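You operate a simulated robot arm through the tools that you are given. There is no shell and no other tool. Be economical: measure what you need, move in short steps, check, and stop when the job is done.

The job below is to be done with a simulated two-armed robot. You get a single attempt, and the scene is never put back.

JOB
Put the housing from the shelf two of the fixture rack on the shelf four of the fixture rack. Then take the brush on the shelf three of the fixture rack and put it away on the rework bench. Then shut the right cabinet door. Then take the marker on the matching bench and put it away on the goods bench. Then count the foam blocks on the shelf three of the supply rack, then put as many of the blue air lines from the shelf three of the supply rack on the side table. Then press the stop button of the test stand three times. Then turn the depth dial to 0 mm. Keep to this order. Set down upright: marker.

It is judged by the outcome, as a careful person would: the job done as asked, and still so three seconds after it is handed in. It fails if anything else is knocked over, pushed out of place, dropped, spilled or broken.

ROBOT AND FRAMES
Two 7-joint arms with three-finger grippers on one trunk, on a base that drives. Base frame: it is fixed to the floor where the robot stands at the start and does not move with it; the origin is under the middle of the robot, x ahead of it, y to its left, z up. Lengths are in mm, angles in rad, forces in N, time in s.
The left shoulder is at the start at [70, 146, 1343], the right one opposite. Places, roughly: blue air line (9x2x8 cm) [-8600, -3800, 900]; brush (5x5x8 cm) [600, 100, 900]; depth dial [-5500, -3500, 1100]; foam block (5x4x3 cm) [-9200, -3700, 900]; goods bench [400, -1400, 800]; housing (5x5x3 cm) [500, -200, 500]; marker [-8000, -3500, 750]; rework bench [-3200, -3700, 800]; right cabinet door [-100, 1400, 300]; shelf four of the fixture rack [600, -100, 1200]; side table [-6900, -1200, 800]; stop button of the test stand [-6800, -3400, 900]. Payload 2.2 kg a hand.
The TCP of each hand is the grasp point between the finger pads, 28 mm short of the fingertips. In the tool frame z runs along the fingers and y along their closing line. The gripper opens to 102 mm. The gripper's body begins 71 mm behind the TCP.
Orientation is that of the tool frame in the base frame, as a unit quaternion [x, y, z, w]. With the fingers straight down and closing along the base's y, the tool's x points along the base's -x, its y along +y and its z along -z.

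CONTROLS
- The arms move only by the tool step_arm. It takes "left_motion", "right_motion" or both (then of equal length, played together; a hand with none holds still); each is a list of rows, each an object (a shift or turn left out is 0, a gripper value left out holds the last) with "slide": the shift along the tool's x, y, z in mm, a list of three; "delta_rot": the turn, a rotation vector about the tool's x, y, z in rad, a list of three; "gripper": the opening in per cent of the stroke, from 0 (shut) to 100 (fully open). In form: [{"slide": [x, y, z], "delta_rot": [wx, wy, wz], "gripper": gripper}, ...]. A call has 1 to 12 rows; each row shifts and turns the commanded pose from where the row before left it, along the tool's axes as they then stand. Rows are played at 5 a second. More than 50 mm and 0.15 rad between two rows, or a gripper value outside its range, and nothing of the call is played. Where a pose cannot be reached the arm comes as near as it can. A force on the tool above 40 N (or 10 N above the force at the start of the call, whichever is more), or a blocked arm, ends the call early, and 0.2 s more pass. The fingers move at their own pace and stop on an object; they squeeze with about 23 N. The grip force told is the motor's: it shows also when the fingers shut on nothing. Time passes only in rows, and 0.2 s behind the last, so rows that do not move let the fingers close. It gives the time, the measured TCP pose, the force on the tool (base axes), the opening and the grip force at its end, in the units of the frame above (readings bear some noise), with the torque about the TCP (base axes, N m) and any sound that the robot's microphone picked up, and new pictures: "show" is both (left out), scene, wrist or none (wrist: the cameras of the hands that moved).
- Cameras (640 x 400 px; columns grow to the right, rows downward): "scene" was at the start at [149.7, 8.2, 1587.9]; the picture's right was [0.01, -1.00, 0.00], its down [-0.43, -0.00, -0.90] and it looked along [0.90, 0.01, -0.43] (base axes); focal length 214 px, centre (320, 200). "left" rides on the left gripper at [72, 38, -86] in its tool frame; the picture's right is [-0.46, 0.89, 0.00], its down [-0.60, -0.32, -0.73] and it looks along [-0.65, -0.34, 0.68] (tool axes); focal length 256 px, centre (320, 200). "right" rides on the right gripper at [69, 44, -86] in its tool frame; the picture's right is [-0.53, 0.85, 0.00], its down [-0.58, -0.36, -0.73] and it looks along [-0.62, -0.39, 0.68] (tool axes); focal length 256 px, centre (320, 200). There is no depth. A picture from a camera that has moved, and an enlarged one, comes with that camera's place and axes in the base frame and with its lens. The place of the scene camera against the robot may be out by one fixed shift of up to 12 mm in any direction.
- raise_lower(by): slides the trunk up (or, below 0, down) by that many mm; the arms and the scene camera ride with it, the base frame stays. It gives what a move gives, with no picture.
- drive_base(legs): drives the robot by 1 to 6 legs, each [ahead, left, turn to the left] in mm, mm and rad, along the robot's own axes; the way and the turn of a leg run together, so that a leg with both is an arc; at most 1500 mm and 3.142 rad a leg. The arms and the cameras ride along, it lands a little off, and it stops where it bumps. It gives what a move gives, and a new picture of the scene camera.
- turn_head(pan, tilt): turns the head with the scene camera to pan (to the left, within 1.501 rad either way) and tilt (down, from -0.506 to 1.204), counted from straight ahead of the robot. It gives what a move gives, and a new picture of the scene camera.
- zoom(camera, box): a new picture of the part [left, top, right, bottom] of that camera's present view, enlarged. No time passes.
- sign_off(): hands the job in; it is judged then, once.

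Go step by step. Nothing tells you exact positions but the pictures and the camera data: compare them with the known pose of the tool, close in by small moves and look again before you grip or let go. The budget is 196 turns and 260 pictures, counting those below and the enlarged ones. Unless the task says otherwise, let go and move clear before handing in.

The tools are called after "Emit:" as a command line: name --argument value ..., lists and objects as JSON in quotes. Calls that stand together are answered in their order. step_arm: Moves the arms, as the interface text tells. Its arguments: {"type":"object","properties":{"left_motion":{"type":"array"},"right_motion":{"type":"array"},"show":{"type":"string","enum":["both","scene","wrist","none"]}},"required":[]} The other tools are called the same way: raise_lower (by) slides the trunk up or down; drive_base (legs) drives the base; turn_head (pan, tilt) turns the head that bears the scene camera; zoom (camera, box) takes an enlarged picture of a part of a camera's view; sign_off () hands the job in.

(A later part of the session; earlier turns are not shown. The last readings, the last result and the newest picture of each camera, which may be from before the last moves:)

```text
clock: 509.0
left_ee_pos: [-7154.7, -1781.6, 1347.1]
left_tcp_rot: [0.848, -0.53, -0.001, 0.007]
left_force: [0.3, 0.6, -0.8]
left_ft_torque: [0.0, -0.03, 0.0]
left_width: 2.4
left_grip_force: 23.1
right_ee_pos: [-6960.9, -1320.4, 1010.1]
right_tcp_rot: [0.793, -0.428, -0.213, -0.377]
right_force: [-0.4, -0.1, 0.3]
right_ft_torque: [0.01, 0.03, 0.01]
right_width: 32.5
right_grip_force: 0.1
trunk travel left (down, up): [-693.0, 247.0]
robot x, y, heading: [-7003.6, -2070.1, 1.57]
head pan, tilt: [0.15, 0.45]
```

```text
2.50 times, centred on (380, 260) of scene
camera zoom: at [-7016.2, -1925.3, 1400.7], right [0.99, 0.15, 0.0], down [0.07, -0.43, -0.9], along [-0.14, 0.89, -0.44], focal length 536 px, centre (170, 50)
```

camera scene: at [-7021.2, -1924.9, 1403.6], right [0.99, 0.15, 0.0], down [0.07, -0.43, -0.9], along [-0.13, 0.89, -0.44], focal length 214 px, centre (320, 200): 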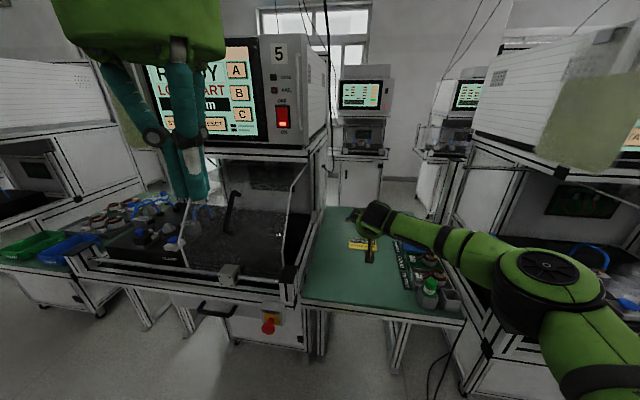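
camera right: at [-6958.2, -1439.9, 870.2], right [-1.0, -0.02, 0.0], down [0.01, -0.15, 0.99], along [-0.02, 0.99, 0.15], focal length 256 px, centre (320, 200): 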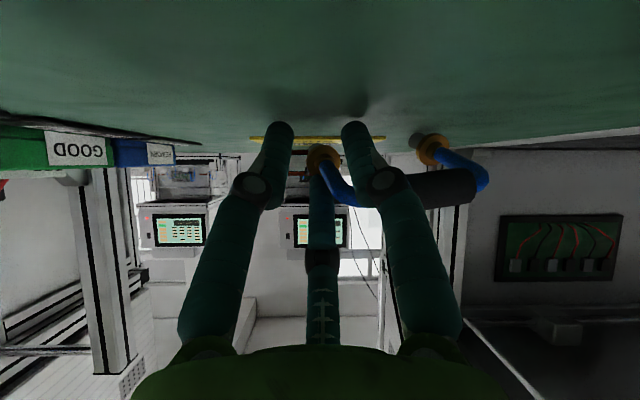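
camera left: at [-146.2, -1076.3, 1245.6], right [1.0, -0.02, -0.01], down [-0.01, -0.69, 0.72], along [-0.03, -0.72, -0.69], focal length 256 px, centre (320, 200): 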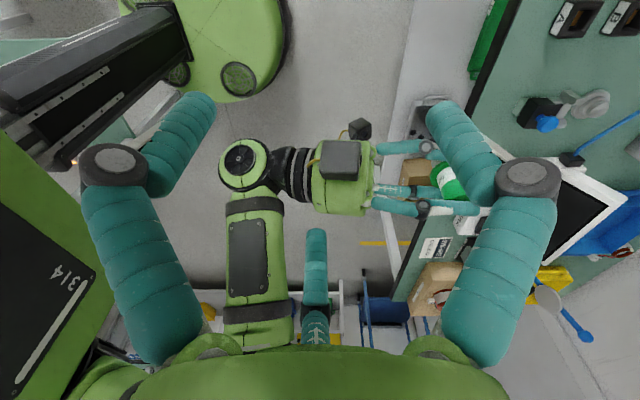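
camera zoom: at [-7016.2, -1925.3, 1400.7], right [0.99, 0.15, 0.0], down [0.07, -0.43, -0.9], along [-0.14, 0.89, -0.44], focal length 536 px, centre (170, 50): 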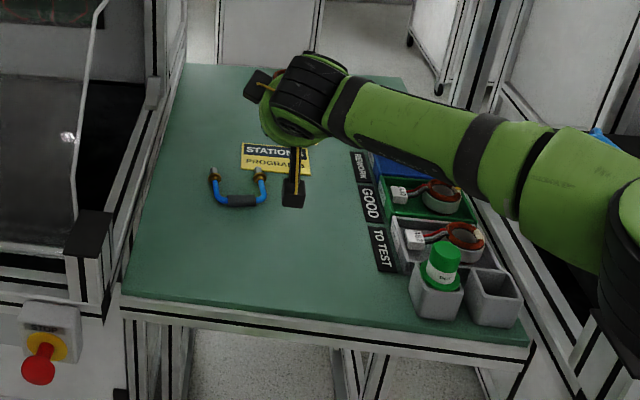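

The first air line lies safely on the side table. I return for the second.

Emit:
drive_base --legs '[[-360, 0, 0], [0, 0, -3.14], [0, -1490, 0]]'

Emit:
drive_base --legs '[[350, 0, 0]]'

Emit:
zoom --camera "right" --box '[0, 0, 640, 400]'

```text
clock: 525.4
left_ee_pos: [-8301.1, -2879.7, 1347.1]
left_tcp_rot: [0.473, 0.881, 0.007, 0.001]
left_force: [0.4, 0.3, -0.2]
left_ft_torque: [-0.01, -0.04, -0.04]
left_width: 2.2
left_grip_force: 23.1
right_ee_pos: [-8434.2, -3363.5, 1009.5]
right_tcp_rot: [0.377, 0.819, -0.363, 0.237]
right_force: [0.7, -0.4, -0.4]
right_ft_torque: [-0.02, 0.02, -0.01]
right_width: 32.8
right_grip_force: 0.1
trunk travel left (down, up): [-693.0, 247.0]
robot x, y, heading: [-8481.3, -2613.5, -1.441]
head pan, tilt: [0.15, 0.45]
camera scene: at [-8442.9, -2740.4, 1400.8], right [-0.96, -0.28, 0.0], down [-0.12, 0.42, -0.9], along [0.25, -0.87, -0.44], focal length 214 px, centre (320, 200)
```

scene: 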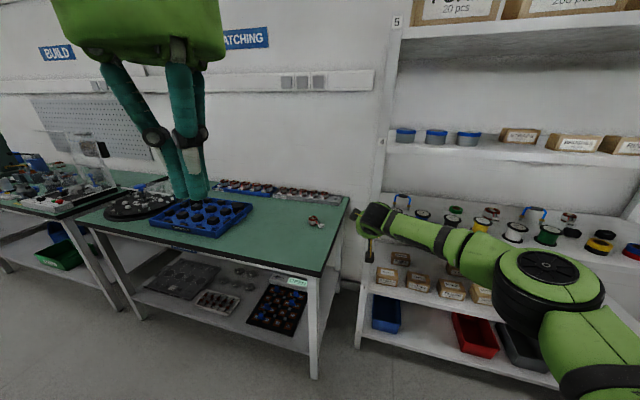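

```text
clock: 527.0
left_ee_pos: [-8279.6, -3068.1, 1347.6]
left_tcp_rot: [0.476, 0.88, 0.008, 0.001]
left_force: [-0.1, -0.2, -0.4]
left_ft_torque: [0.01, 0.0, 0.03]
left_width: 2.2
left_grip_force: 22.6
right_ee_pos: [-8416.4, -3543.3, 1010.7]
right_tcp_rot: [0.386, 0.818, -0.358, 0.232]
right_force: [-1.7, 7.4, 1.9]
right_ft_torque: [0.11, 0.13, -0.17]
right_width: 34.6
right_grip_force: 0.9
trunk travel left (down, up): [-693.0, 247.0]
robot x, y, heading: [-8457.7, -2797.2, -1.451]
head pan, tilt: [0.15, 0.45]
stopped in leg 1: the force on the tool passed its limit at 300 N (the readings are from after the stop); the commanded pose is now the measured one
camera scene: at [-8421.5, -2925.4, 1401.0], right [-0.96, -0.27, 0.0], down [-0.12, 0.42, -0.9], along [0.24, -0.87, -0.43], focal length 214 px, centre (320, 200)
```

scene: 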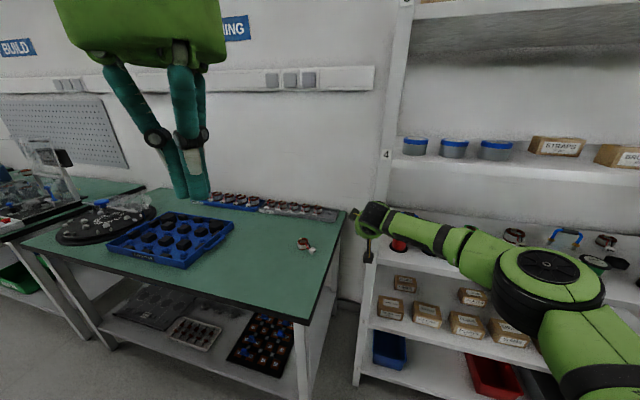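

```text
1.00 times, centred on (320, 200) of right (not enlarged: the box is as wide or as high as the picture)
camera zoom: at [-8431.2, -3425.8, 1002.6], right [0.99, 0.13, 0.01], down [-0.02, 0.13, 0.99], along [0.13, -0.98, 0.13], focal length 256 px, centre (320, 200)
```

zoom: 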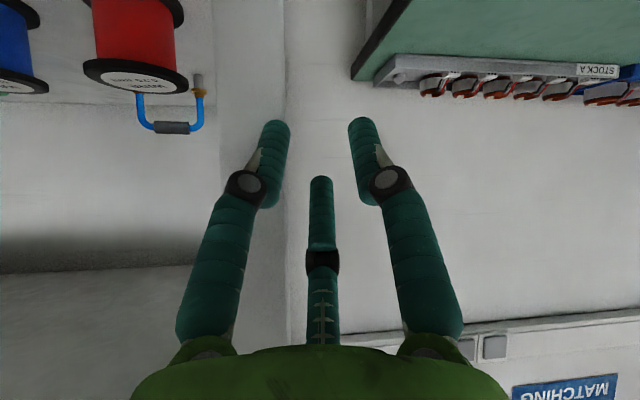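

I bumped the rack post because the turn came out short. I back off at once, then correct the heading and position.

Emit:
drive_base --legs '[[-200, 0, 0], [0, -100, -0.12]]'

Emit:
zoom --camera "right" --box '[0, 0, 640, 400]'

```text
clock: 529.4
left_ee_pos: [-8432.2, -2896.5, 1345.8]
left_tcp_rot: [0.526, 0.851, 0.008, -0.001]
left_force: [0.4, -0.6, -0.4]
left_ft_torque: [-0.04, -0.02, 0.0]
left_width: 2.3
left_grip_force: 23.3
right_ee_pos: [-8624.7, -3350.3, 1009.5]
right_tcp_rot: [0.433, 0.795, -0.37, 0.209]
right_force: [0.1, 0.8, 1.1]
right_ft_torque: [0.01, 0.0, -0.03]
right_width: 32.6
right_grip_force: 0.1
trunk travel left (down, up): [-693.0, 247.0]
robot x, y, heading: [-8578.6, -2606.2, -1.566]
head pan, tilt: [0.15, 0.45]
camera scene: at [-8556.3, -2736.6, 1400.8], right [-0.99, -0.15, 0.0], down [-0.07, 0.43, -0.9], along [0.14, -0.89, -0.44], focal length 214 px, centre (320, 200)
```

scene: 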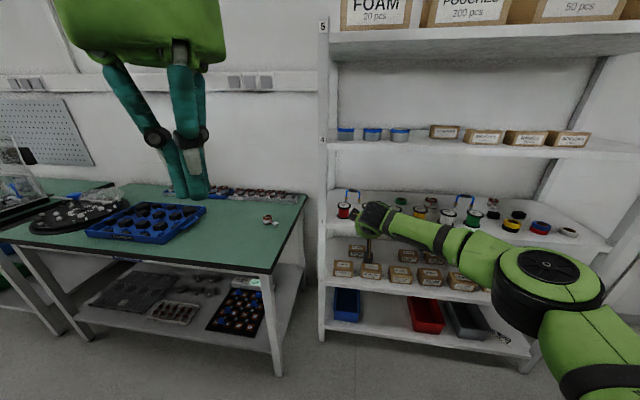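

```text
1.00 times, centred on (320, 200) of right (not enlarged: the box is as wide or as high as the picture)
camera zoom: at [-8625.2, -3232.7, 1001.7], right [1.0, 0.01, 0.0], down [-0.01, 0.13, 0.99], along [0.01, -0.99, 0.13], focal length 256 px, centre (320, 200)
```

zoom: 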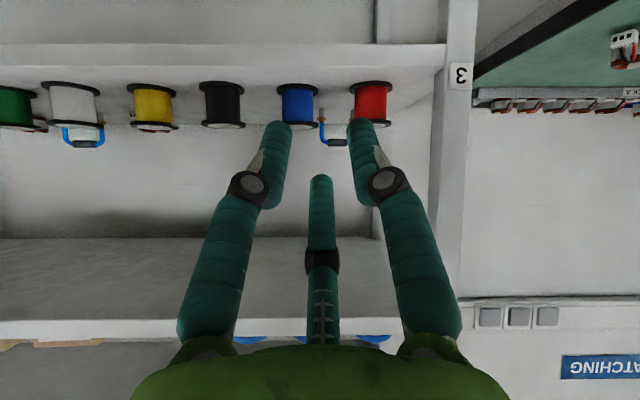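

Spools are undisturbed. Line #1's near leg is at x≈−8612. I go in above the spools.

Emit:
step_arm --right_motion '[{"gripper": 62}, {}]' --show "none"

Emit:
drive_base --legs '[[420, 14, 0]]'

Emit:
zoom --camera "right" --box '[0, 0, 640, 400]'

```text
clock: 530.0
left_ee_pos: [-8435.3, -2896.6, 1346.9]
left_tcp_rot: [0.527, 0.85, 0.008, 0.0]
left_force: [0.6, 0.0, 0.3]
left_ft_torque: [0.01, 0.0, 0.01]
left_width: 2.1
left_grip_force: 23.1
right_ee_pos: [-8625.5, -3351.6, 1009.5]
right_tcp_rot: [0.433, 0.795, -0.37, 0.21]
right_force: [-0.7, -0.5, 0.5]
right_ft_torque: [0.01, 0.03, 0.0]
right_width: 63.3
right_grip_force: 0.1
trunk travel left (down, up): [-693.0, 247.0]
robot x, y, heading: [-8581.0, -2600.7, -1.565]
head pan, tilt: [0.15, 0.45]
```

```text
clock: 532.6
left_ee_pos: [-8420.5, -3324.8, 1347.0]
left_tcp_rot: [0.528, 0.849, 0.007, 0.001]
left_force: [-0.1, 1.6, -0.5]
left_ft_torque: [-0.02, -0.02, 0.0]
left_width: 2.1
left_grip_force: 22.9
right_ee_pos: [-8611.5, -3779.2, 1010.5]
right_tcp_rot: [0.434, 0.794, -0.371, 0.21]
right_force: [0.4, -0.3, 0.2]
right_ft_torque: [-0.02, 0.0, 0.01]
right_width: 63.3
right_grip_force: 0.1
trunk travel left (down, up): [-693.0, 247.0]
robot x, y, heading: [-8567.2, -3035.6, -1.569]
head pan, tilt: [0.15, 0.45]
camera scene: at [-8544.4, -3165.0, 1401.0], right [-0.99, -0.15, 0.0], down [-0.07, 0.43, -0.9], along [0.14, -0.89, -0.43], focal length 214 px, centre (320, 200)
```

scene: 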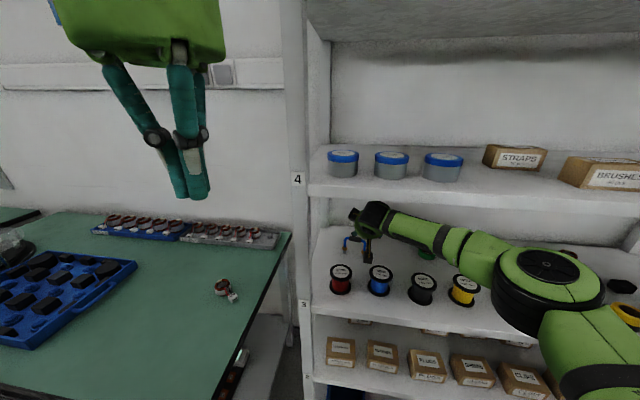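

```text
1.00 times, centred on (320, 200) of right (not enlarged: the box is as wide or as high as the picture)
camera zoom: at [-8612.5, -3661.3, 1002.1], right [1.0, 0.01, 0.01], down [-0.01, 0.13, 0.99], along [0.01, -0.99, 0.13], focal length 256 px, centre (320, 200)
```

zoom: 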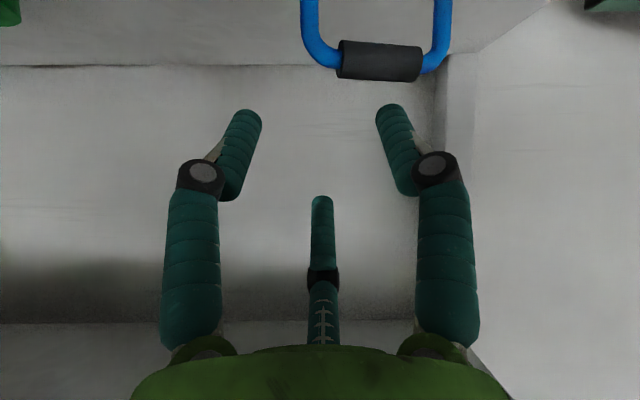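

The arch is centred at x≈−8582, y≈−3803. I centre the open hand on it and descend over both legs, as before.

Emit:
step_arm --right_motion '[{"gripper": 100}, {}]' --show "none"

Emit:
drive_base --legs '[[24, 30, 0]]'

Emit:
raise_lower --by -62

Emit:
zoom --camera "right" --box '[0, 0, 640, 400]'

```text
clock: 533.2
left_ee_pos: [-8420.6, -3325.1, 1345.7]
left_tcp_rot: [0.527, 0.85, 0.008, 0.0]
left_force: [0.1, 0.3, -0.4]
left_ft_torque: [0.01, 0.0, 0.03]
left_width: 2.2
left_grip_force: 23.1
right_ee_pos: [-8611.5, -3781.1, 1009.2]
right_tcp_rot: [0.433, 0.794, -0.37, 0.209]
right_force: [-0.7, 0.6, 0.6]
right_ft_torque: [-0.03, 0.04, -0.03]
right_width: 101.9
right_grip_force: 0.0
trunk travel left (down, up): [-693.0, 247.0]
robot x, y, heading: [-8566.4, -3031.3, -1.572]
head pan, tilt: [0.15, 0.45]
```

```text
clock: 534.0
left_ee_pos: [-8395.8, -3344.7, 1348.2]
left_tcp_rot: [0.528, 0.849, 0.007, 0.003]
left_force: [-0.4, 0.8, 0.1]
left_ft_torque: [-0.05, -0.08, 0.01]
left_width: 2.1
left_grip_force: 23.4
right_ee_pos: [-8587.2, -3801.5, 1012.4]
right_tcp_rot: [0.435, 0.793, -0.371, 0.211]
right_force: [-0.1, 0.8, -0.3]
right_ft_torque: [-0.01, -0.03, 0.05]
right_width: 101.9
right_grip_force: 0.0
trunk travel left (down, up): [-693.0, 247.0]
robot x, y, heading: [-8536.6, -3055.1, -1.572]
head pan, tilt: [0.15, 0.45]
camera scene: at [-8520.5, -3185.8, 1401.4], right [-0.99, -0.15, 0.0], down [-0.06, 0.43, -0.9], along [0.14, -0.89, -0.43], focal length 214 px, centre (320, 200)
```

scene: 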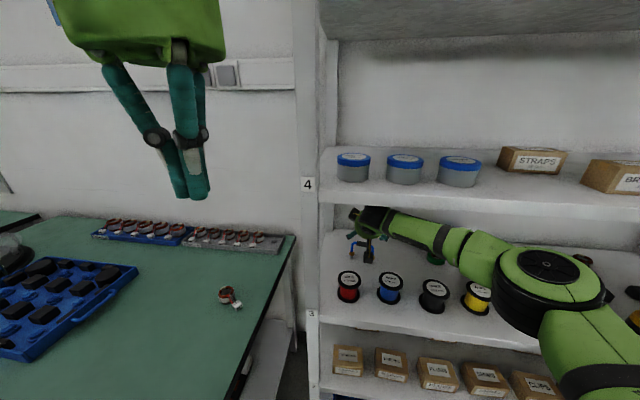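

```text
clock: 535.1
left_ee_pos: [-8392.2, -3348.9, 1284.7]
left_tcp_rot: [0.528, 0.849, 0.008, 0.001]
left_force: [-0.4, 0.7, 0.0]
left_ft_torque: [0.01, -0.03, -0.03]
left_width: 2.3
left_grip_force: 22.9
right_ee_pos: [-8584.4, -3804.7, 948.5]
right_tcp_rot: [0.435, 0.793, -0.37, 0.21]
right_force: [-0.7, 0.7, 1.0]
right_ft_torque: [0.02, 0.0, 0.02]
right_width: 102.0
right_grip_force: 0.0
trunk travel left (down, up): [-631.0, 309.0]
robot x, y, heading: [-8535.8, -3056.0, -1.571]
head pan, tilt: [0.15, 0.45]
```

```text
1.00 times, centred on (320, 200) of right (not enlarged: the box is as wide or as high as the picture)
camera zoom: at [-8584.7, -3685.7, 939.9], right [1.0, 0.01, 0.01], down [-0.01, 0.13, 0.99], along [0.01, -0.99, 0.13], focal length 256 px, centre (320, 200)
```

zoom: 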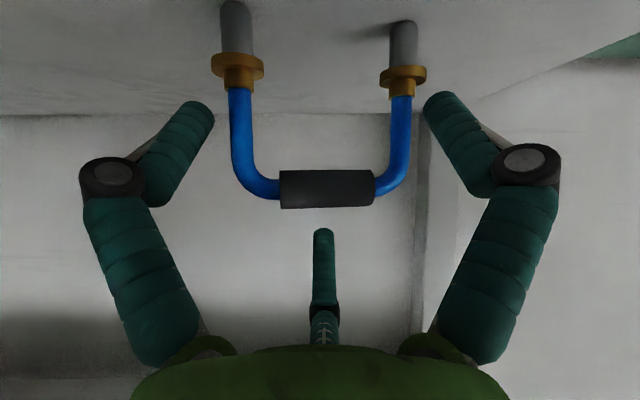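

Emit:
raise_lower --by -22

Emit:
step_arm --right_motion '[{"gripper": 85}, {"gripper": 70}, {"gripper": 0}, {}, {}]' --show "wrist"

```text
clock: 535.8
left_ee_pos: [-8391.8, -3349.3, 1262.9]
left_tcp_rot: [0.528, 0.849, 0.008, 0.0]
left_force: [-0.2, 0.1, 0.0]
left_ft_torque: [-0.01, 0.0, 0.0]
left_width: 1.9
left_grip_force: 23.2
right_ee_pos: [-8583.7, -3804.4, 925.4]
right_tcp_rot: [0.435, 0.794, -0.371, 0.209]
right_force: [0.0, 0.9, 1.1]
right_ft_torque: [-0.02, 0.01, -0.03]
right_width: 102.1
right_grip_force: 0.1
trunk travel left (down, up): [-609.0, 331.0]
robot x, y, heading: [-8537.7, -3060.1, -1.566]
head pan, tilt: [0.15, 0.45]
```

```text
clock: 537.0
left_ee_pos: [-8391.2, -3348.7, 1262.2]
left_tcp_rot: [0.528, 0.849, 0.008, 0.0]
left_force: [0.3, -1.3, 0.4]
left_ft_torque: [-0.03, -0.01, 0.01]
left_width: 2.2
left_grip_force: 23.6
right_ee_pos: [-8584.2, -3804.6, 925.8]
right_tcp_rot: [0.434, 0.794, -0.37, 0.208]
right_force: [-0.8, 0.0, -0.5]
right_ft_torque: [-0.02, 0.01, -0.03]
right_width: 2.3
right_grip_force: 23.5
trunk travel left (down, up): [-609.0, 331.0]
robot x, y, heading: [-8536.2, -3053.2, -1.568]
head pan, tilt: [0.15, 0.45]
camera right: at [-8584.3, -3686.2, 917.3], right [1.0, 0.01, 0.01], down [-0.01, 0.13, 0.99], along [0.01, -0.99, 0.13], focal length 256 px, centre (320, 200)
```

right: 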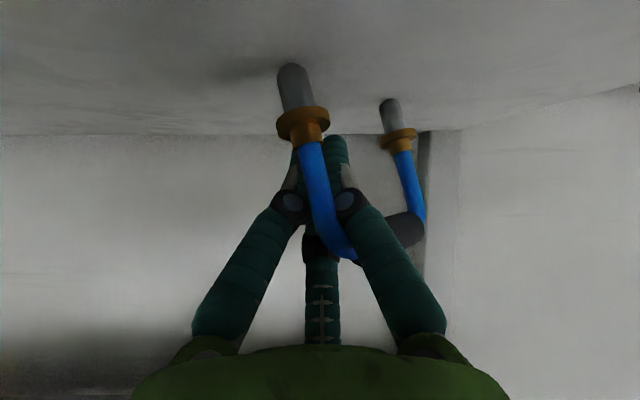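

The fingers slipped past the legs and closed on nothing; the arch is only turned, still standing. I open, lift clear, shift back so the near leg sits between the fingers, and try a direct pinch.

Emit:
step_arm --right_motion '[{"gripper": 40}, {"gripper": 70}, {"gripper": 100}, {}, {}]' --show "none"

Emit:
raise_lower --by 65

Emit:
step_arm --right_motion '[{"slide": [12.6, 8, -18.8], "gripper": 55}, {}]' --show "wrist"

```text
clock: 538.1
left_ee_pos: [-8391.9, -3349.9, 1262.4]
left_tcp_rot: [0.528, 0.849, 0.008, 0.0]
left_force: [-0.2, 0.7, 0.7]
left_ft_torque: [0.0, 0.02, 0.02]
left_width: 2.3
left_grip_force: 23.2
right_ee_pos: [-8583.4, -3805.1, 925.2]
right_tcp_rot: [0.434, 0.794, -0.37, 0.21]
right_force: [0.0, -0.5, 0.2]
right_ft_torque: [-0.03, 0.0, -0.02]
right_width: 102.2
right_grip_force: 0.1
trunk travel left (down, up): [-609.0, 331.0]
robot x, y, heading: [-8539.4, -3053.8, -1.567]
head pan, tilt: [0.15, 0.45]
```

```text
clock: 539.2
left_ee_pos: [-8390.7, -3348.2, 1326.9]
left_tcp_rot: [0.528, 0.849, 0.008, 0.0]
left_force: [0.0, -0.3, -0.4]
left_ft_torque: [0.0, 0.02, 0.02]
left_width: 2.3
left_grip_force: 22.6
right_ee_pos: [-8583.7, -3805.5, 989.4]
right_tcp_rot: [0.435, 0.794, -0.371, 0.208]
right_force: [0.0, 0.6, -0.4]
right_ft_torque: [0.01, -0.01, 0.02]
right_width: 101.7
right_grip_force: 0.0
trunk travel left (down, up): [-674.0, 266.0]
robot x, y, heading: [-8534.8, -3059.1, -1.567]
head pan, tilt: [0.15, 0.45]
```

```text
clock: 539.8
left_ee_pos: [-8390.5, -3349.8, 1327.8]
left_tcp_rot: [0.528, 0.849, 0.008, 0.0]
left_force: [0.2, -0.2, -0.3]
left_ft_torque: [0.02, 0.0, 0.01]
left_width: 2.3
left_grip_force: 23.5
right_ee_pos: [-8583.6, -3781.6, 991.4]
right_tcp_rot: [0.434, 0.794, -0.37, 0.209]
right_force: [0.3, 0.1, -0.2]
right_ft_torque: [0.0, -0.05, 0.03]
right_width: 56.3
right_grip_force: 0.0
trunk travel left (down, up): [-674.0, 266.0]
robot x, y, heading: [-8537.1, -3056.3, -1.568]
head pan, tilt: [0.15, 0.45]
camera right: at [-8584.6, -3663.2, 983.1], right [1.0, 0.01, 0.01], down [-0.01, 0.13, 0.99], along [0.01, -0.99, 0.13], focal length 256 px, centre (320, 200)
```

right: 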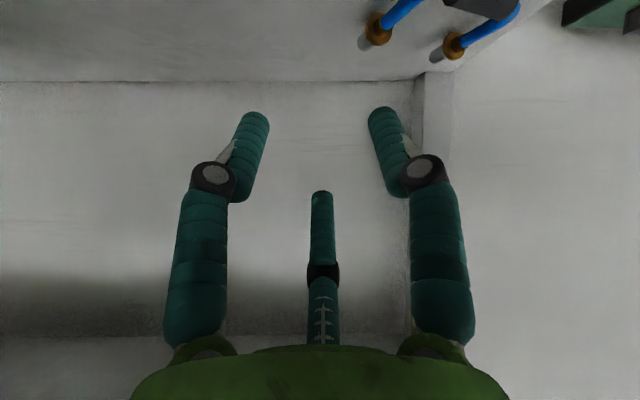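

The line toppled flat toward the back-left corner (near leg about [-8520,-3840]). I make the hand steeper and pinch that leg where it lies.

Emit:
raise_lower --by -28

Emit:
step_arm --right_motion '[{"delta_rot": [-0.0795, 0.1275, 0]}, {"delta_rot": [-0.0795, 0.1275, 0]}, {}]' --show "none"

Emit:
drive_base --legs '[[45, 60, 0]]'

Emit:
zoom --camera "right" --box '[0, 0, 640, 400]'

```text
clock: 540.5
left_ee_pos: [-8392.1, -3348.7, 1300.2]
left_tcp_rot: [0.528, 0.849, 0.008, -0.001]
left_force: [-0.1, -0.8, 0.1]
left_ft_torque: [-0.02, 0.03, -0.02]
left_width: 2.2
left_grip_force: 22.9
right_ee_pos: [-8584.2, -3782.0, 963.6]
right_tcp_rot: [0.434, 0.794, -0.37, 0.21]
right_force: [0.3, 0.9, 0.4]
right_ft_torque: [0.02, -0.01, 0.02]
right_width: 56.0
right_grip_force: 0.1
trunk travel left (down, up): [-646.0, 294.0]
robot x, y, heading: [-8535.0, -3055.0, -1.57]
head pan, tilt: [0.15, 0.45]
```

```text
clock: 541.3
left_ee_pos: [-8392.7, -3348.4, 1299.6]
left_tcp_rot: [0.529, 0.849, 0.007, 0.001]
left_force: [-0.4, -0.9, 0.2]
left_ft_torque: [0.03, -0.04, 0.01]
left_width: 2.1
left_grip_force: 23.5
right_ee_pos: [-8584.5, -3781.1, 963.4]
right_tcp_rot: [0.46, 0.841, -0.247, 0.14]
right_force: [0.0, -0.3, -0.4]
right_ft_torque: [0.02, -0.03, 0.05]
right_width: 55.9
right_grip_force: 0.0
trunk travel left (down, up): [-646.0, 294.0]
robot x, y, heading: [-8540.0, -3059.9, -1.573]
head pan, tilt: [0.15, 0.45]
```

```text
clock: 542.4
left_ee_pos: [-8335.3, -3391.7, 1298.9]
left_tcp_rot: [0.528, 0.849, 0.008, 0.003]
left_force: [-0.5, 0.6, 0.7]
left_ft_torque: [0.0, -0.03, 0.01]
left_width: 2.2
left_grip_force: 22.8
right_ee_pos: [-8526.2, -3823.9, 965.2]
right_tcp_rot: [0.46, 0.841, -0.249, 0.14]
right_force: [0.2, -0.2, -0.6]
right_ft_torque: [0.0, -0.02, 0.0]
right_width: 56.1
right_grip_force: 0.0
trunk travel left (down, up): [-646.0, 294.0]
robot x, y, heading: [-8476.7, -3102.8, -1.567]
head pan, tilt: [0.15, 0.45]
camera scene: at [-8458.0, -3233.0, 1354.0], right [-0.99, -0.15, 0.0], down [-0.06, 0.43, -0.9], along [0.14, -0.89, -0.43], focal length 214 px, centre (320, 200)
```

scene: 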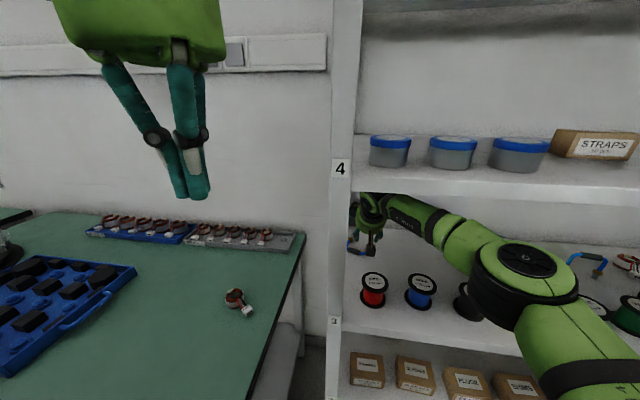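

```text
1.00 times, centred on (320, 200) of right (not enlarged: the box is as wide or as high as the picture)
camera zoom: at [-8527.3, -3709.2, 991.6], right [1.0, 0.01, 0.01], down [0.0, -0.17, 0.99], along [0.01, -0.99, -0.17], focal length 256 px, centre (320, 200)
```

zoom: 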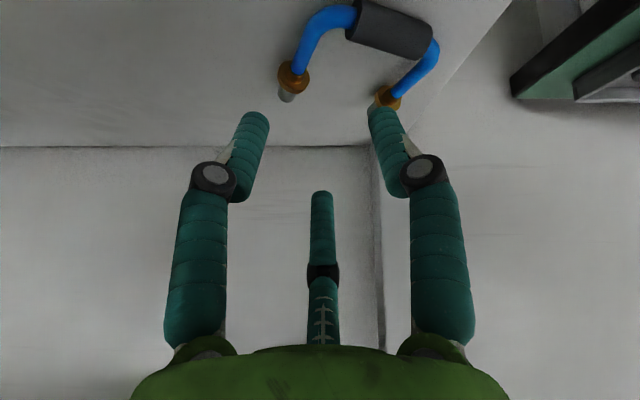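

Line lies flat; its left tube is at about [-8537,-3850]. Small shift, then down to pinch it.

Emit:
drive_base --legs '[[14, -11, 0]]'

Emit:
raise_lower --by -50

Emit:
zoom --camera "right" --box '[0, 0, 640, 400]'

```text
clock: 543.1
left_ee_pos: [-8340.3, -3403.5, 1300.6]
left_tcp_rot: [0.528, 0.849, 0.006, 0.0]
left_force: [0.4, 0.5, 0.0]
left_ft_torque: [-0.02, 0.06, -0.01]
left_width: 2.0
left_grip_force: 23.3
right_ee_pos: [-8534.4, -3836.8, 966.2]
right_tcp_rot: [0.459, 0.841, -0.249, 0.141]
right_force: [-0.1, 0.0, -0.7]
right_ft_torque: [-0.01, 0.0, -0.04]
right_width: 56.0
right_grip_force: 0.0
trunk travel left (down, up): [-646.0, 294.0]
robot x, y, heading: [-8486.0, -3110.9, -1.568]
head pan, tilt: [0.15, 0.45]
camera scene: at [-8463.9, -3245.2, 1354.1], right [-0.99, -0.15, 0.0], down [-0.07, 0.43, -0.9], along [0.13, -0.89, -0.43], focal length 214 px, centre (320, 200)
```

scene: 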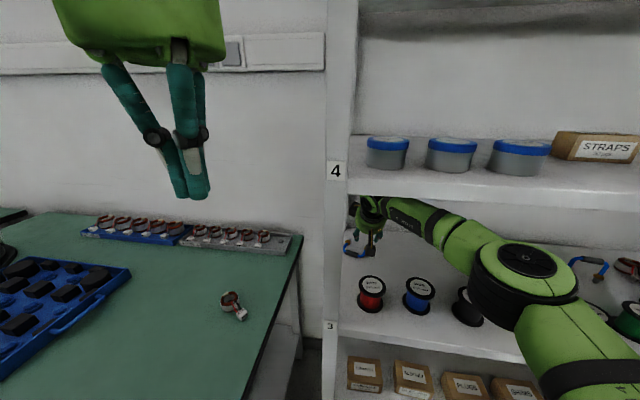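

```text
clock: 544.0
left_ee_pos: [-8343.2, -3405.1, 1250.4]
left_tcp_rot: [0.528, 0.849, 0.007, 0.0]
left_force: [0.3, 0.0, 0.0]
left_ft_torque: [-0.03, 0.01, 0.01]
left_width: 2.3
left_grip_force: 22.9
right_ee_pos: [-8534.2, -3839.8, 916.5]
right_tcp_rot: [0.459, 0.841, -0.249, 0.141]
right_force: [0.8, 0.3, 5.4]
right_ft_torque: [0.04, -0.17, 0.03]
right_width: 56.0
right_grip_force: 0.0
trunk travel left (down, up): [-596.0, 344.0]
robot x, y, heading: [-8489.6, -3116.2, -1.573]
head pan, tilt: [0.15, 0.45]
```

```text
1.00 times, centred on (320, 200) of right (not enlarged: the box is as wide or as high as the picture)
camera zoom: at [-8535.9, -3723.3, 942.5], right [1.0, 0.01, 0.0], down [0.0, -0.17, 0.99], along [0.01, -0.99, -0.17], focal length 256 px, centre (320, 200)
```

zoom: 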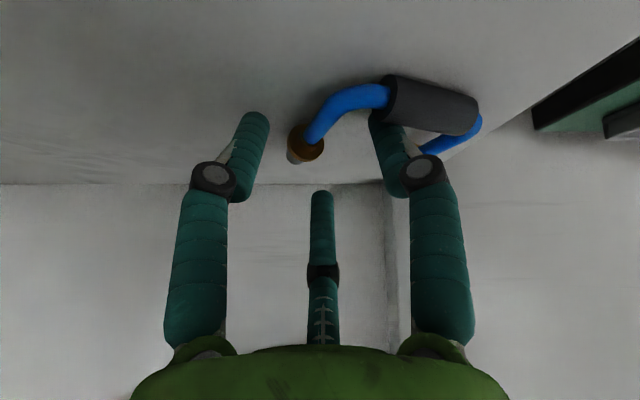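

Emit:
raise_lower --by -13

Emit:
step_arm --right_motion '[{"gripper": 40}, {"gripper": 25}, {"gripper": 0}, {}, {}]' --show "wrist"

```text
clock: 544.7
left_ee_pos: [-8342.7, -3400.7, 1240.3]
left_tcp_rot: [0.528, 0.849, 0.005, 0.002]
left_force: [0.8, 0.0, -0.2]
left_ft_torque: [0.02, 0.0, 0.04]
left_width: 2.2
left_grip_force: 22.8
right_ee_pos: [-8532.7, -3837.7, 913.3]
right_tcp_rot: [0.458, 0.838, -0.257, 0.147]
right_force: [3.5, -4.1, 36.6]
right_ft_torque: [0.02, -0.16, -0.19]
right_width: 58.0
right_grip_force: 0.4
trunk travel left (down, up): [-583.0, 357.0]
robot x, y, heading: [-8486.1, -3113.6, -1.572]
head pan, tilt: [0.15, 0.45]
```

```text
clock: 545.9
left_ee_pos: [-8341.8, -3400.5, 1238.4]
left_tcp_rot: [0.529, 0.849, 0.005, 0.0]
left_force: [0.0, 0.6, -0.4]
left_ft_torque: [-0.01, 0.0, -0.03]
left_width: 2.3
left_grip_force: 22.8
right_ee_pos: [-8534.0, -3837.6, 911.4]
right_tcp_rot: [0.458, 0.839, -0.255, 0.145]
right_force: [5.2, -0.4, 29.6]
right_ft_torque: [-0.64, 0.1, 0.11]
right_width: 18.4
right_grip_force: 23.6
trunk travel left (down, up): [-583.0, 357.0]
robot x, y, heading: [-8489.3, -3115.0, -1.568]
head pan, tilt: [0.15, 0.45]
camera right: at [-8535.5, -3721.1, 936.4], right [1.0, 0.01, 0.01], down [0.0, -0.15, 0.99], along [0.01, -0.99, -0.15], focal length 256 px, centre (320, 200)
```

right: 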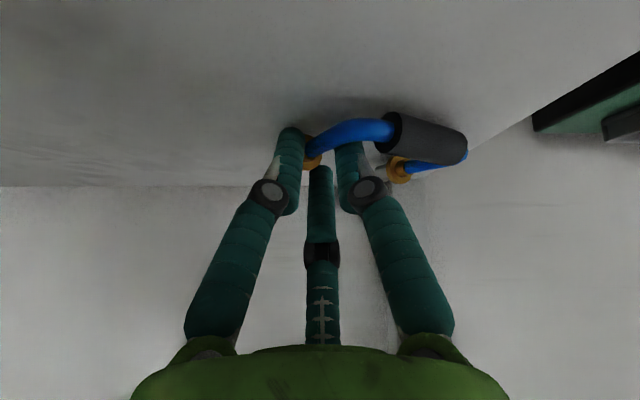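

Pinched at 18 mm. Lift and look.

Emit:
raise_lower --by 85

Emit:
zoom --camera "right" --box '[0, 0, 640, 400]'

```text
clock: 547.1
left_ee_pos: [-8343.5, -3405.1, 1321.9]
left_tcp_rot: [0.528, 0.849, 0.008, 0.001]
left_force: [0.3, 0.4, -0.1]
left_ft_torque: [0.0, 0.01, 0.0]
left_width: 2.2
left_grip_force: 23.0
right_ee_pos: [-8536.5, -3840.0, 985.9]
right_tcp_rot: [0.46, 0.841, -0.248, 0.14]
right_force: [0.3, 0.1, 0.0]
right_ft_torque: [-0.02, -0.01, 0.0]
right_width: 17.7
right_grip_force: 22.7
trunk travel left (down, up): [-668.0, 272.0]
robot x, y, heading: [-8487.4, -3115.6, -1.569]
head pan, tilt: [0.15, 0.45]
```

```text
1.00 times, centred on (320, 200) of right (not enlarged: the box is as wide or as high as the picture)
camera zoom: at [-8536.5, -3723.6, 1012.8], right [1.0, 0.01, 0.0], down [0.0, -0.17, 0.99], along [0.01, -0.98, -0.17], focal length 256 px, centre (320, 200)
```

zoom: 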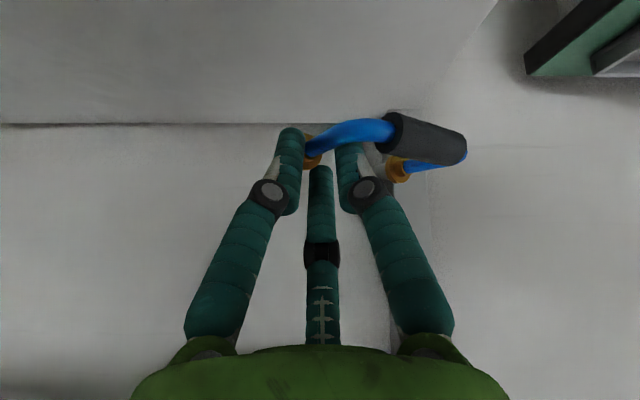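

Held securely. I back out and carry it to the side table.

Emit:
drive_base --legs '[[-120, -15, 0], [-360, 0, 0], [0, 1480, 0], [0, 50, 1.57], [0, 0, 1.57]]'

```text
clock: 564.9
left_ee_pos: [-7157.6, -2312.4, 1322.8]
left_tcp_rot: [0.861, -0.509, -0.001, 0.008]
left_force: [0.3, 0.1, 0.1]
left_ft_torque: [0.01, 0.01, -0.01]
left_width: 2.3
left_grip_force: 23.3
right_ee_pos: [-6984.7, -1870.5, 986.5]
right_tcp_rot: [0.851, -0.44, -0.146, -0.245]
right_force: [0.0, -0.7, -0.9]
right_ft_torque: [0.01, -0.03, -0.01]
right_width: 16.9
right_grip_force: 23.2
trunk travel left (down, up): [-668.0, 272.0]
robot x, y, heading: [-6998.7, -2594.6, 1.621]
head pan, tilt: [0.15, 0.45]
camera scene: at [-7011.6, -2449.3, 1375.8], right [0.98, 0.2, 0.0], down [0.09, -0.43, -0.9], along [-0.18, 0.88, -0.44], focal length 214 px, centre (320, 200)
```

scene: 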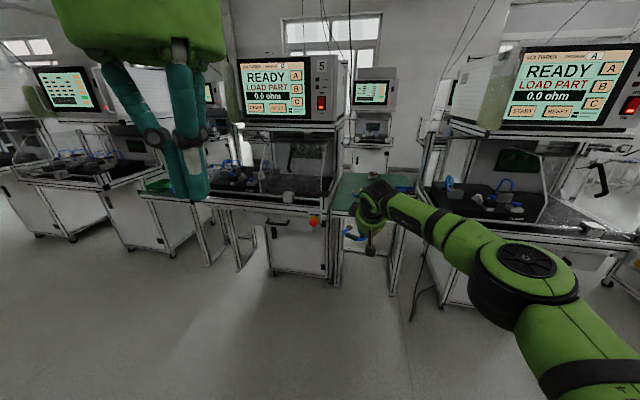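

Emit:
drive_base --legs '[[0, -40, -0.05], [470, 0, 0]]'

Emit:
zoom --camera "right" --box '[0, 0, 640, 400]'

```text
clock: 568.1
left_ee_pos: [-7095.9, -1848.6, 1323.1]
left_tcp_rot: [0.845, -0.535, -0.001, 0.009]
left_force: [0.3, 0.0, 0.4]
left_ft_torque: [-0.03, 0.01, 0.03]
left_width: 2.4
left_grip_force: 23.1
right_ee_pos: [-6898.8, -1418.2, 987.6]
right_tcp_rot: [0.838, -0.465, -0.14, -0.249]
right_force: [0.0, 0.2, -0.3]
right_ft_torque: [0.02, -0.01, 0.01]
right_width: 10.9
right_grip_force: 22.7
trunk travel left (down, up): [-668.0, 272.0]
robot x, y, heading: [-6956.4, -2145.3, 1.556]
head pan, tilt: [0.15, 0.45]
camera scene: at [-6959.7, -1994.3, 1375.9], right [0.99, 0.14, 0.0], down [0.06, -0.43, -0.9], along [-0.12, 0.89, -0.43], focal length 214 px, centre (320, 200)
```

scene: 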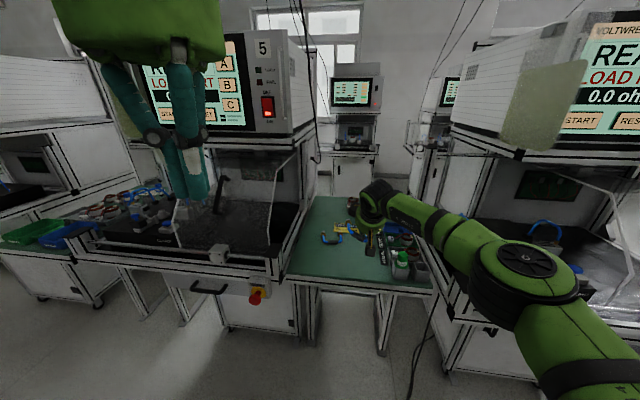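

```text
1.00 times, centred on (320, 200) of right (not enlarged: the box is as wide or as high as the picture)
camera zoom: at [-6898.9, -1533.3, 1013.5], right [-1.0, 0.01, 0.0], down [0.01, 0.17, 0.99], along [0.0, 0.99, -0.17], focal length 256 px, centre (320, 200)
```

zoom: 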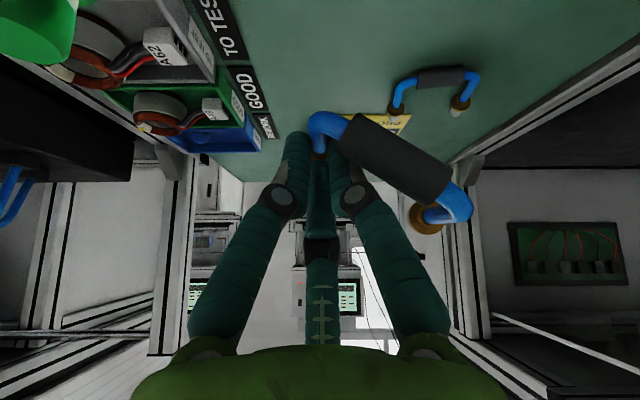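

Emit:
drive_base --legs '[[62, 0, 0.015]]'

Emit:
raise_lower --by -90

Emit:
raise_lower --by -12

Emit:
zoom --camera "right" --box '[0, 0, 640, 400]'

```text
clock: 569.1
left_ee_pos: [-7100.4, -1792.6, 1323.6]
left_tcp_rot: [0.85, -0.527, -0.002, 0.007]
left_force: [-0.3, 0.1, 1.1]
left_ft_torque: [0.04, -0.05, 0.01]
left_width: 2.1
left_grip_force: 23.1
right_ee_pos: [-6908.9, -1358.7, 988.5]
right_tcp_rot: [0.84, -0.459, -0.142, -0.25]
right_force: [-0.1, -0.1, -0.5]
right_ft_torque: [0.0, -0.03, -0.01]
right_width: 10.9
right_grip_force: 22.5
trunk travel left (down, up): [-668.0, 272.0]
robot x, y, heading: [-6953.0, -2079.4, 1.575]
head pan, tilt: [0.15, 0.45]
camera scene: at [-6961.3, -1936.7, 1376.4], right [0.99, 0.15, 0.0], down [0.07, -0.43, -0.9], along [-0.14, 0.89, -0.43], focal length 214 px, centre (320, 200)
```

scene: 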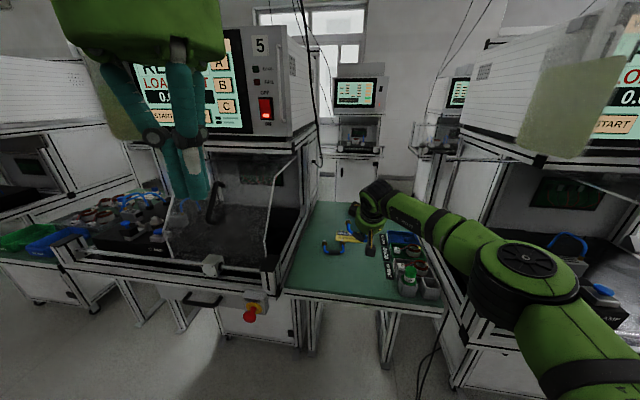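

```text
clock: 570.3
left_ee_pos: [-7100.4, -1790.6, 1231.4]
left_tcp_rot: [0.85, -0.527, 0.0, 0.007]
left_force: [-0.6, -0.5, 0.0]
left_ft_torque: [-0.02, 0.0, 0.02]
left_width: 2.4
left_grip_force: 23.3
right_ee_pos: [-6908.2, -1354.6, 895.6]
right_tcp_rot: [0.841, -0.459, -0.141, -0.249]
right_force: [0.2, 0.4, -0.4]
right_ft_torque: [-0.02, -0.01, 0.01]
right_width: 10.6
right_grip_force: 23.1
trunk travel left (down, up): [-578.0, 362.0]
robot x, y, heading: [-6953.2, -2080.5, 1.569]
head pan, tilt: [0.15, 0.45]
```

```text
clock: 570.9
left_ee_pos: [-7099.2, -1789.9, 1220.7]
left_tcp_rot: [0.849, -0.528, -0.001, 0.006]
left_force: [-0.3, -0.5, 0.5]
left_ft_torque: [0.01, -0.01, -0.01]
left_width: 2.2
left_grip_force: 23.3
right_ee_pos: [-6909.5, -1356.6, 886.1]
right_tcp_rot: [0.841, -0.458, -0.142, -0.249]
right_force: [0.3, 0.3, 5.7]
right_ft_torque: [0.22, -0.03, 0.04]
right_width: 10.6
right_grip_force: 23.3
trunk travel left (down, up): [-566.0, 374.0]
robot x, y, heading: [-6954.1, -2082.9, 1.576]
head pan, tilt: [0.15, 0.45]
```

```text
1.00 times, centred on (320, 200) of right (not enlarged: the box is as wide or as high as the picture)
camera zoom: at [-6907.9, -1470.8, 912.9], right [-1.0, -0.01, 0.01], down [0.0, 0.17, 0.99], along [-0.01, 0.99, -0.17], focal length 256 px, centre (320, 200)
```

zoom: 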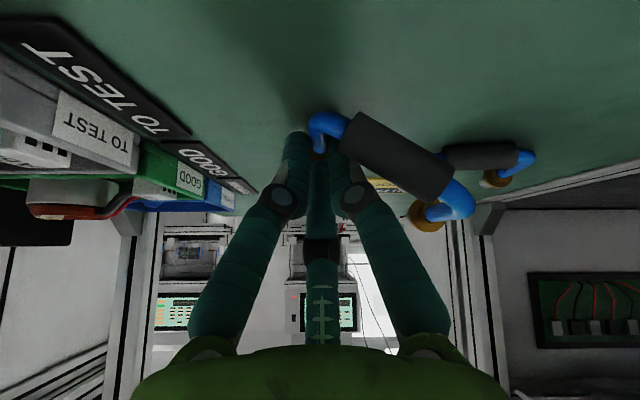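

Emit:
step_arm --right_motion '[{"gripper": 14}, {"gripper": 20}, {"gripper": 30}, {"gripper": 42}, {}, {}]' --show "wrist"

```text
clock: 572.3
left_ee_pos: [-7100.9, -1789.1, 1221.0]
left_tcp_rot: [0.849, -0.528, -0.001, 0.008]
left_force: [0.1, -0.3, 0.4]
left_ft_torque: [0.01, -0.03, -0.02]
left_width: 2.0
left_grip_force: 23.0
right_ee_pos: [-6907.8, -1356.0, 884.7]
right_tcp_rot: [0.841, -0.459, -0.14, -0.248]
right_force: [-0.1, 1.4, 1.7]
right_ft_torque: [0.03, 0.0, -0.01]
right_width: 41.9
right_grip_force: 0.1
trunk travel left (down, up): [-566.0, 374.0]
robot x, y, heading: [-6956.4, -2075.8, 1.571]
head pan, tilt: [0.15, 0.45]
camera right: at [-6907.6, -1470.8, 911.6], right [-1.0, -0.01, 0.0], down [0.0, 0.17, 0.99], along [-0.01, 0.99, -0.17], focal length 256 px, centre (320, 200)
```

right: 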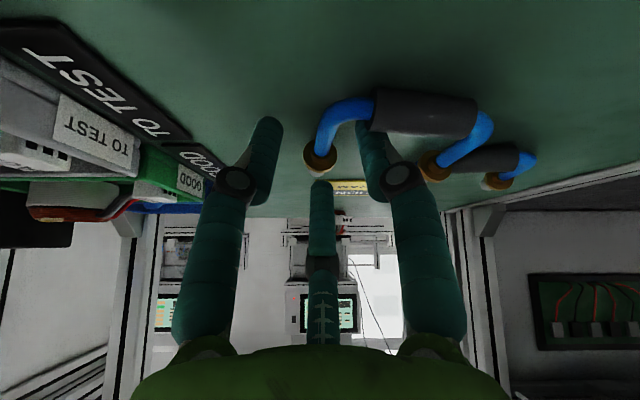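

Emit:
raise_lower --by 130

Emit:
drive_base --legs '[[-420, 0, 0], [0, -100, -1.57], [0, 0, -1.57]]'

Emit:
turn_head --pan 0 --tilt 0.5

```text
clock: 573.9
left_ee_pos: [-7100.6, -1788.6, 1350.0]
left_tcp_rot: [0.849, -0.528, 0.0, 0.008]
left_force: [0.0, 0.3, -0.1]
left_ft_torque: [-0.02, 0.0, -0.04]
left_width: 2.6
left_grip_force: 23.4
right_ee_pos: [-6908.4, -1355.9, 1014.0]
right_tcp_rot: [0.842, -0.459, -0.141, -0.248]
right_force: [-0.4, 0.9, 0.7]
right_ft_torque: [0.0, 0.01, 0.01]
right_width: 42.9
right_grip_force: 0.1
trunk travel left (down, up): [-696.0, 244.0]
robot x, y, heading: [-6952.6, -2077.8, 1.571]
head pan, tilt: [0.15, 0.45]
```

```text
clock: 583.9
left_ee_pos: [-6723.1, -2837.0, 1350.9]
left_tcp_rot: [0.497, 0.868, 0.007, -0.001]
left_force: [-0.2, 0.3, -0.2]
left_ft_torque: [-0.02, -0.02, 0.02]
left_width: 2.5
left_grip_force: 23.2
right_ee_pos: [-6883.6, -3283.3, 1015.6]
right_tcp_rot: [0.428, 0.858, -0.243, 0.149]
right_force: [0.4, 0.2, -0.6]
right_ft_torque: [0.01, -0.01, 0.03]
right_width: 42.7
right_grip_force: 0.1
trunk travel left (down, up): [-696.0, 244.0]
robot x, y, heading: [-6890.3, -2553.3, -1.495]
head pan, tilt: [0.15, 0.45]
camera scene: at [-6856.6, -2689.1, 1403.8], right [-0.97, -0.22, 0.0], down [-0.1, 0.42, -0.9], along [0.2, -0.88, -0.44], focal length 214 px, centre (320, 200)
```

scene: 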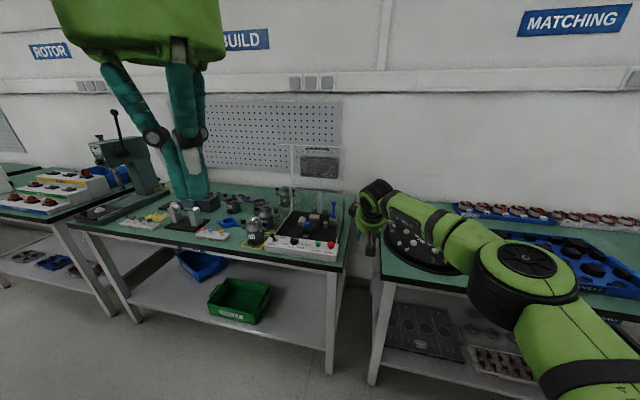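

```text
clock: 584.6
left_ee_pos: [-6722.8, -2837.6, 1350.9]
left_tcp_rot: [0.497, 0.868, 0.006, 0.0]
left_force: [-0.1, 1.0, -0.6]
left_ft_torque: [-0.01, -0.03, 0.0]
left_width: 2.0
left_grip_force: 22.9
right_ee_pos: [-6882.7, -3283.4, 1014.4]
right_tcp_rot: [0.427, 0.858, -0.243, 0.151]
right_force: [-0.1, 0.3, 0.8]
right_ft_torque: [-0.03, 0.01, -0.02]
right_width: 43.0
right_grip_force: 0.1
trunk travel left (down, up): [-696.0, 244.0]
robot x, y, heading: [-6885.4, -2558.2, -1.497]
head pan, tilt: [0.0, 0.499]
camera scene: at [-6870.6, -2690.3, 1399.3], right [-1.0, -0.08, 0.0], down [-0.04, 0.48, -0.88], along [0.07, -0.88, -0.48], focal length 214 px, centre (320, 200)
```

scene: 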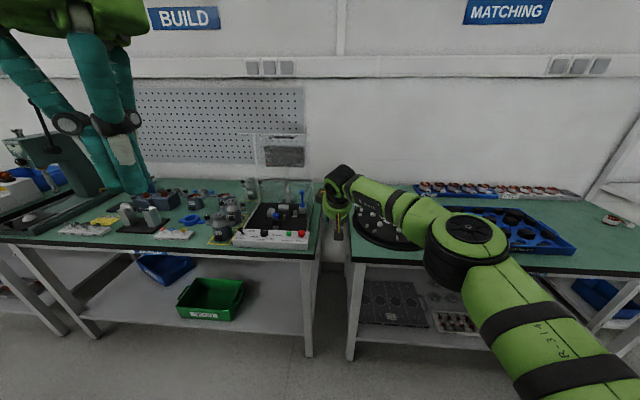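

Emit:
zoom --camera "scene" --box '[220, 170, 340, 255]'

```text
4.71 times, centred on (280, 212) of scene
camera zoom: at [-6870.6, -2690.3, 1399.3], right [-1.0, -0.08, 0.0], down [-0.04, 0.48, -0.88], along [0.07, -0.88, -0.48], focal length 1009 px, centre (508, 141)
```

zoom: 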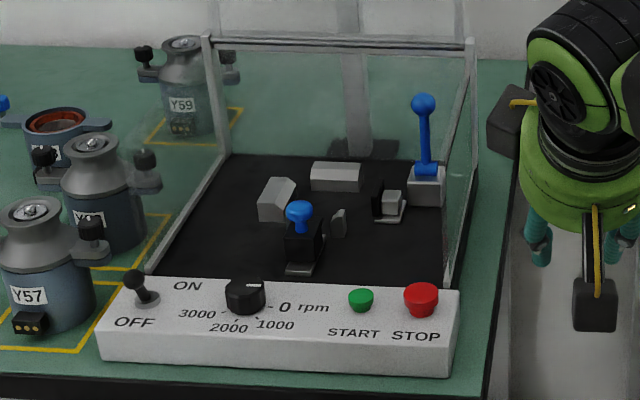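

The red STOP button sits on the test stand's front panel, at about [-6747,-3345]. I close the fingers and line up over it.

Emit:
step_arm --right_motion '[{"gripper": 0}, {}, {}]' --show "none"

Emit:
drive_base --legs '[[0, 0, -0.074], [20, 190, 0]]'

Emit:
zoom --camera "right" --box '[0, 0, 640, 400]'

```text
clock: 585.4
left_ee_pos: [-6723.6, -2837.6, 1350.3]
left_tcp_rot: [0.497, 0.867, 0.007, 0.0]
left_force: [0.1, -0.2, 0.3]
left_ft_torque: [-0.01, 0.0, 0.0]
left_width: 2.2
left_grip_force: 22.4
right_ee_pos: [-6882.1, -3283.0, 1014.1]
right_tcp_rot: [0.428, 0.858, -0.242, 0.149]
right_force: [-0.1, 0.0, 0.0]
right_ft_torque: [0.01, 0.0, 0.02]
right_width: 2.1
right_grip_force: 23.1
trunk travel left (down, up): [-696.0, 244.0]
robot x, y, heading: [-6891.9, -2556.7, -1.495]
head pan, tilt: [0.0, 0.499]
```

```text
clock: 587.5
left_ee_pos: [-6560.4, -2869.5, 1349.6]
left_tcp_rot: [0.53, 0.848, 0.007, 0.002]
left_force: [-0.2, -1.1, 0.5]
left_ft_torque: [-0.01, 0.0, -0.03]
left_width: 1.9
left_grip_force: 22.8
right_ee_pos: [-6752.2, -3302.1, 1014.7]
right_tcp_rot: [0.461, 0.841, -0.247, 0.141]
right_force: [-0.5, -0.1, -0.4]
right_ft_torque: [-0.03, -0.04, 0.03]
right_width: 2.2
right_grip_force: 22.4
trunk travel left (down, up): [-696.0, 244.0]
robot x, y, heading: [-6701.8, -2575.3, -1.572]
head pan, tilt: [0.0, 0.499]
camera scene: at [-6697.0, -2710.4, 1399.4], right [-1.0, 0.0, 0.0], down [0.0, 0.48, -0.88], along [0.0, -0.88, -0.48], focal length 214 px, centre (320, 200)
```

scene: 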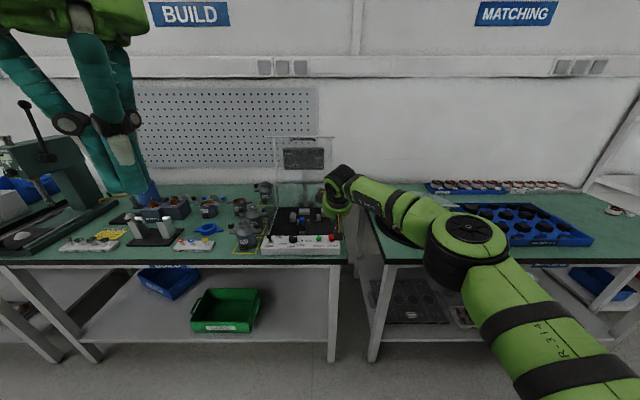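

```text
1.00 times, centred on (320, 200) of right (not enlarged: the box is as wide or as high as the picture)
camera zoom: at [-6753.4, -3186.0, 1041.5], right [1.0, 0.01, 0.01], down [-0.01, -0.17, 0.99], along [0.01, -0.99, -0.17], focal length 256 px, centre (320, 200)
```

zoom: 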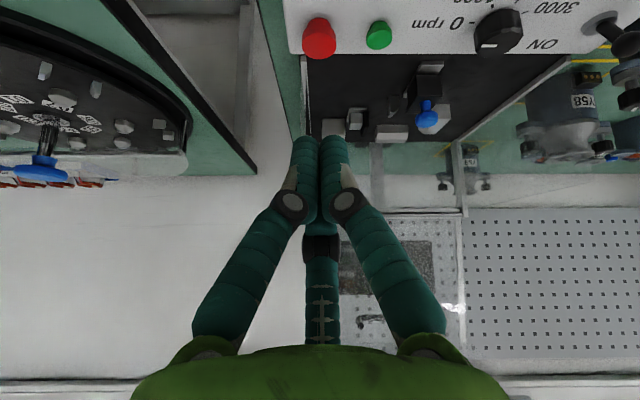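

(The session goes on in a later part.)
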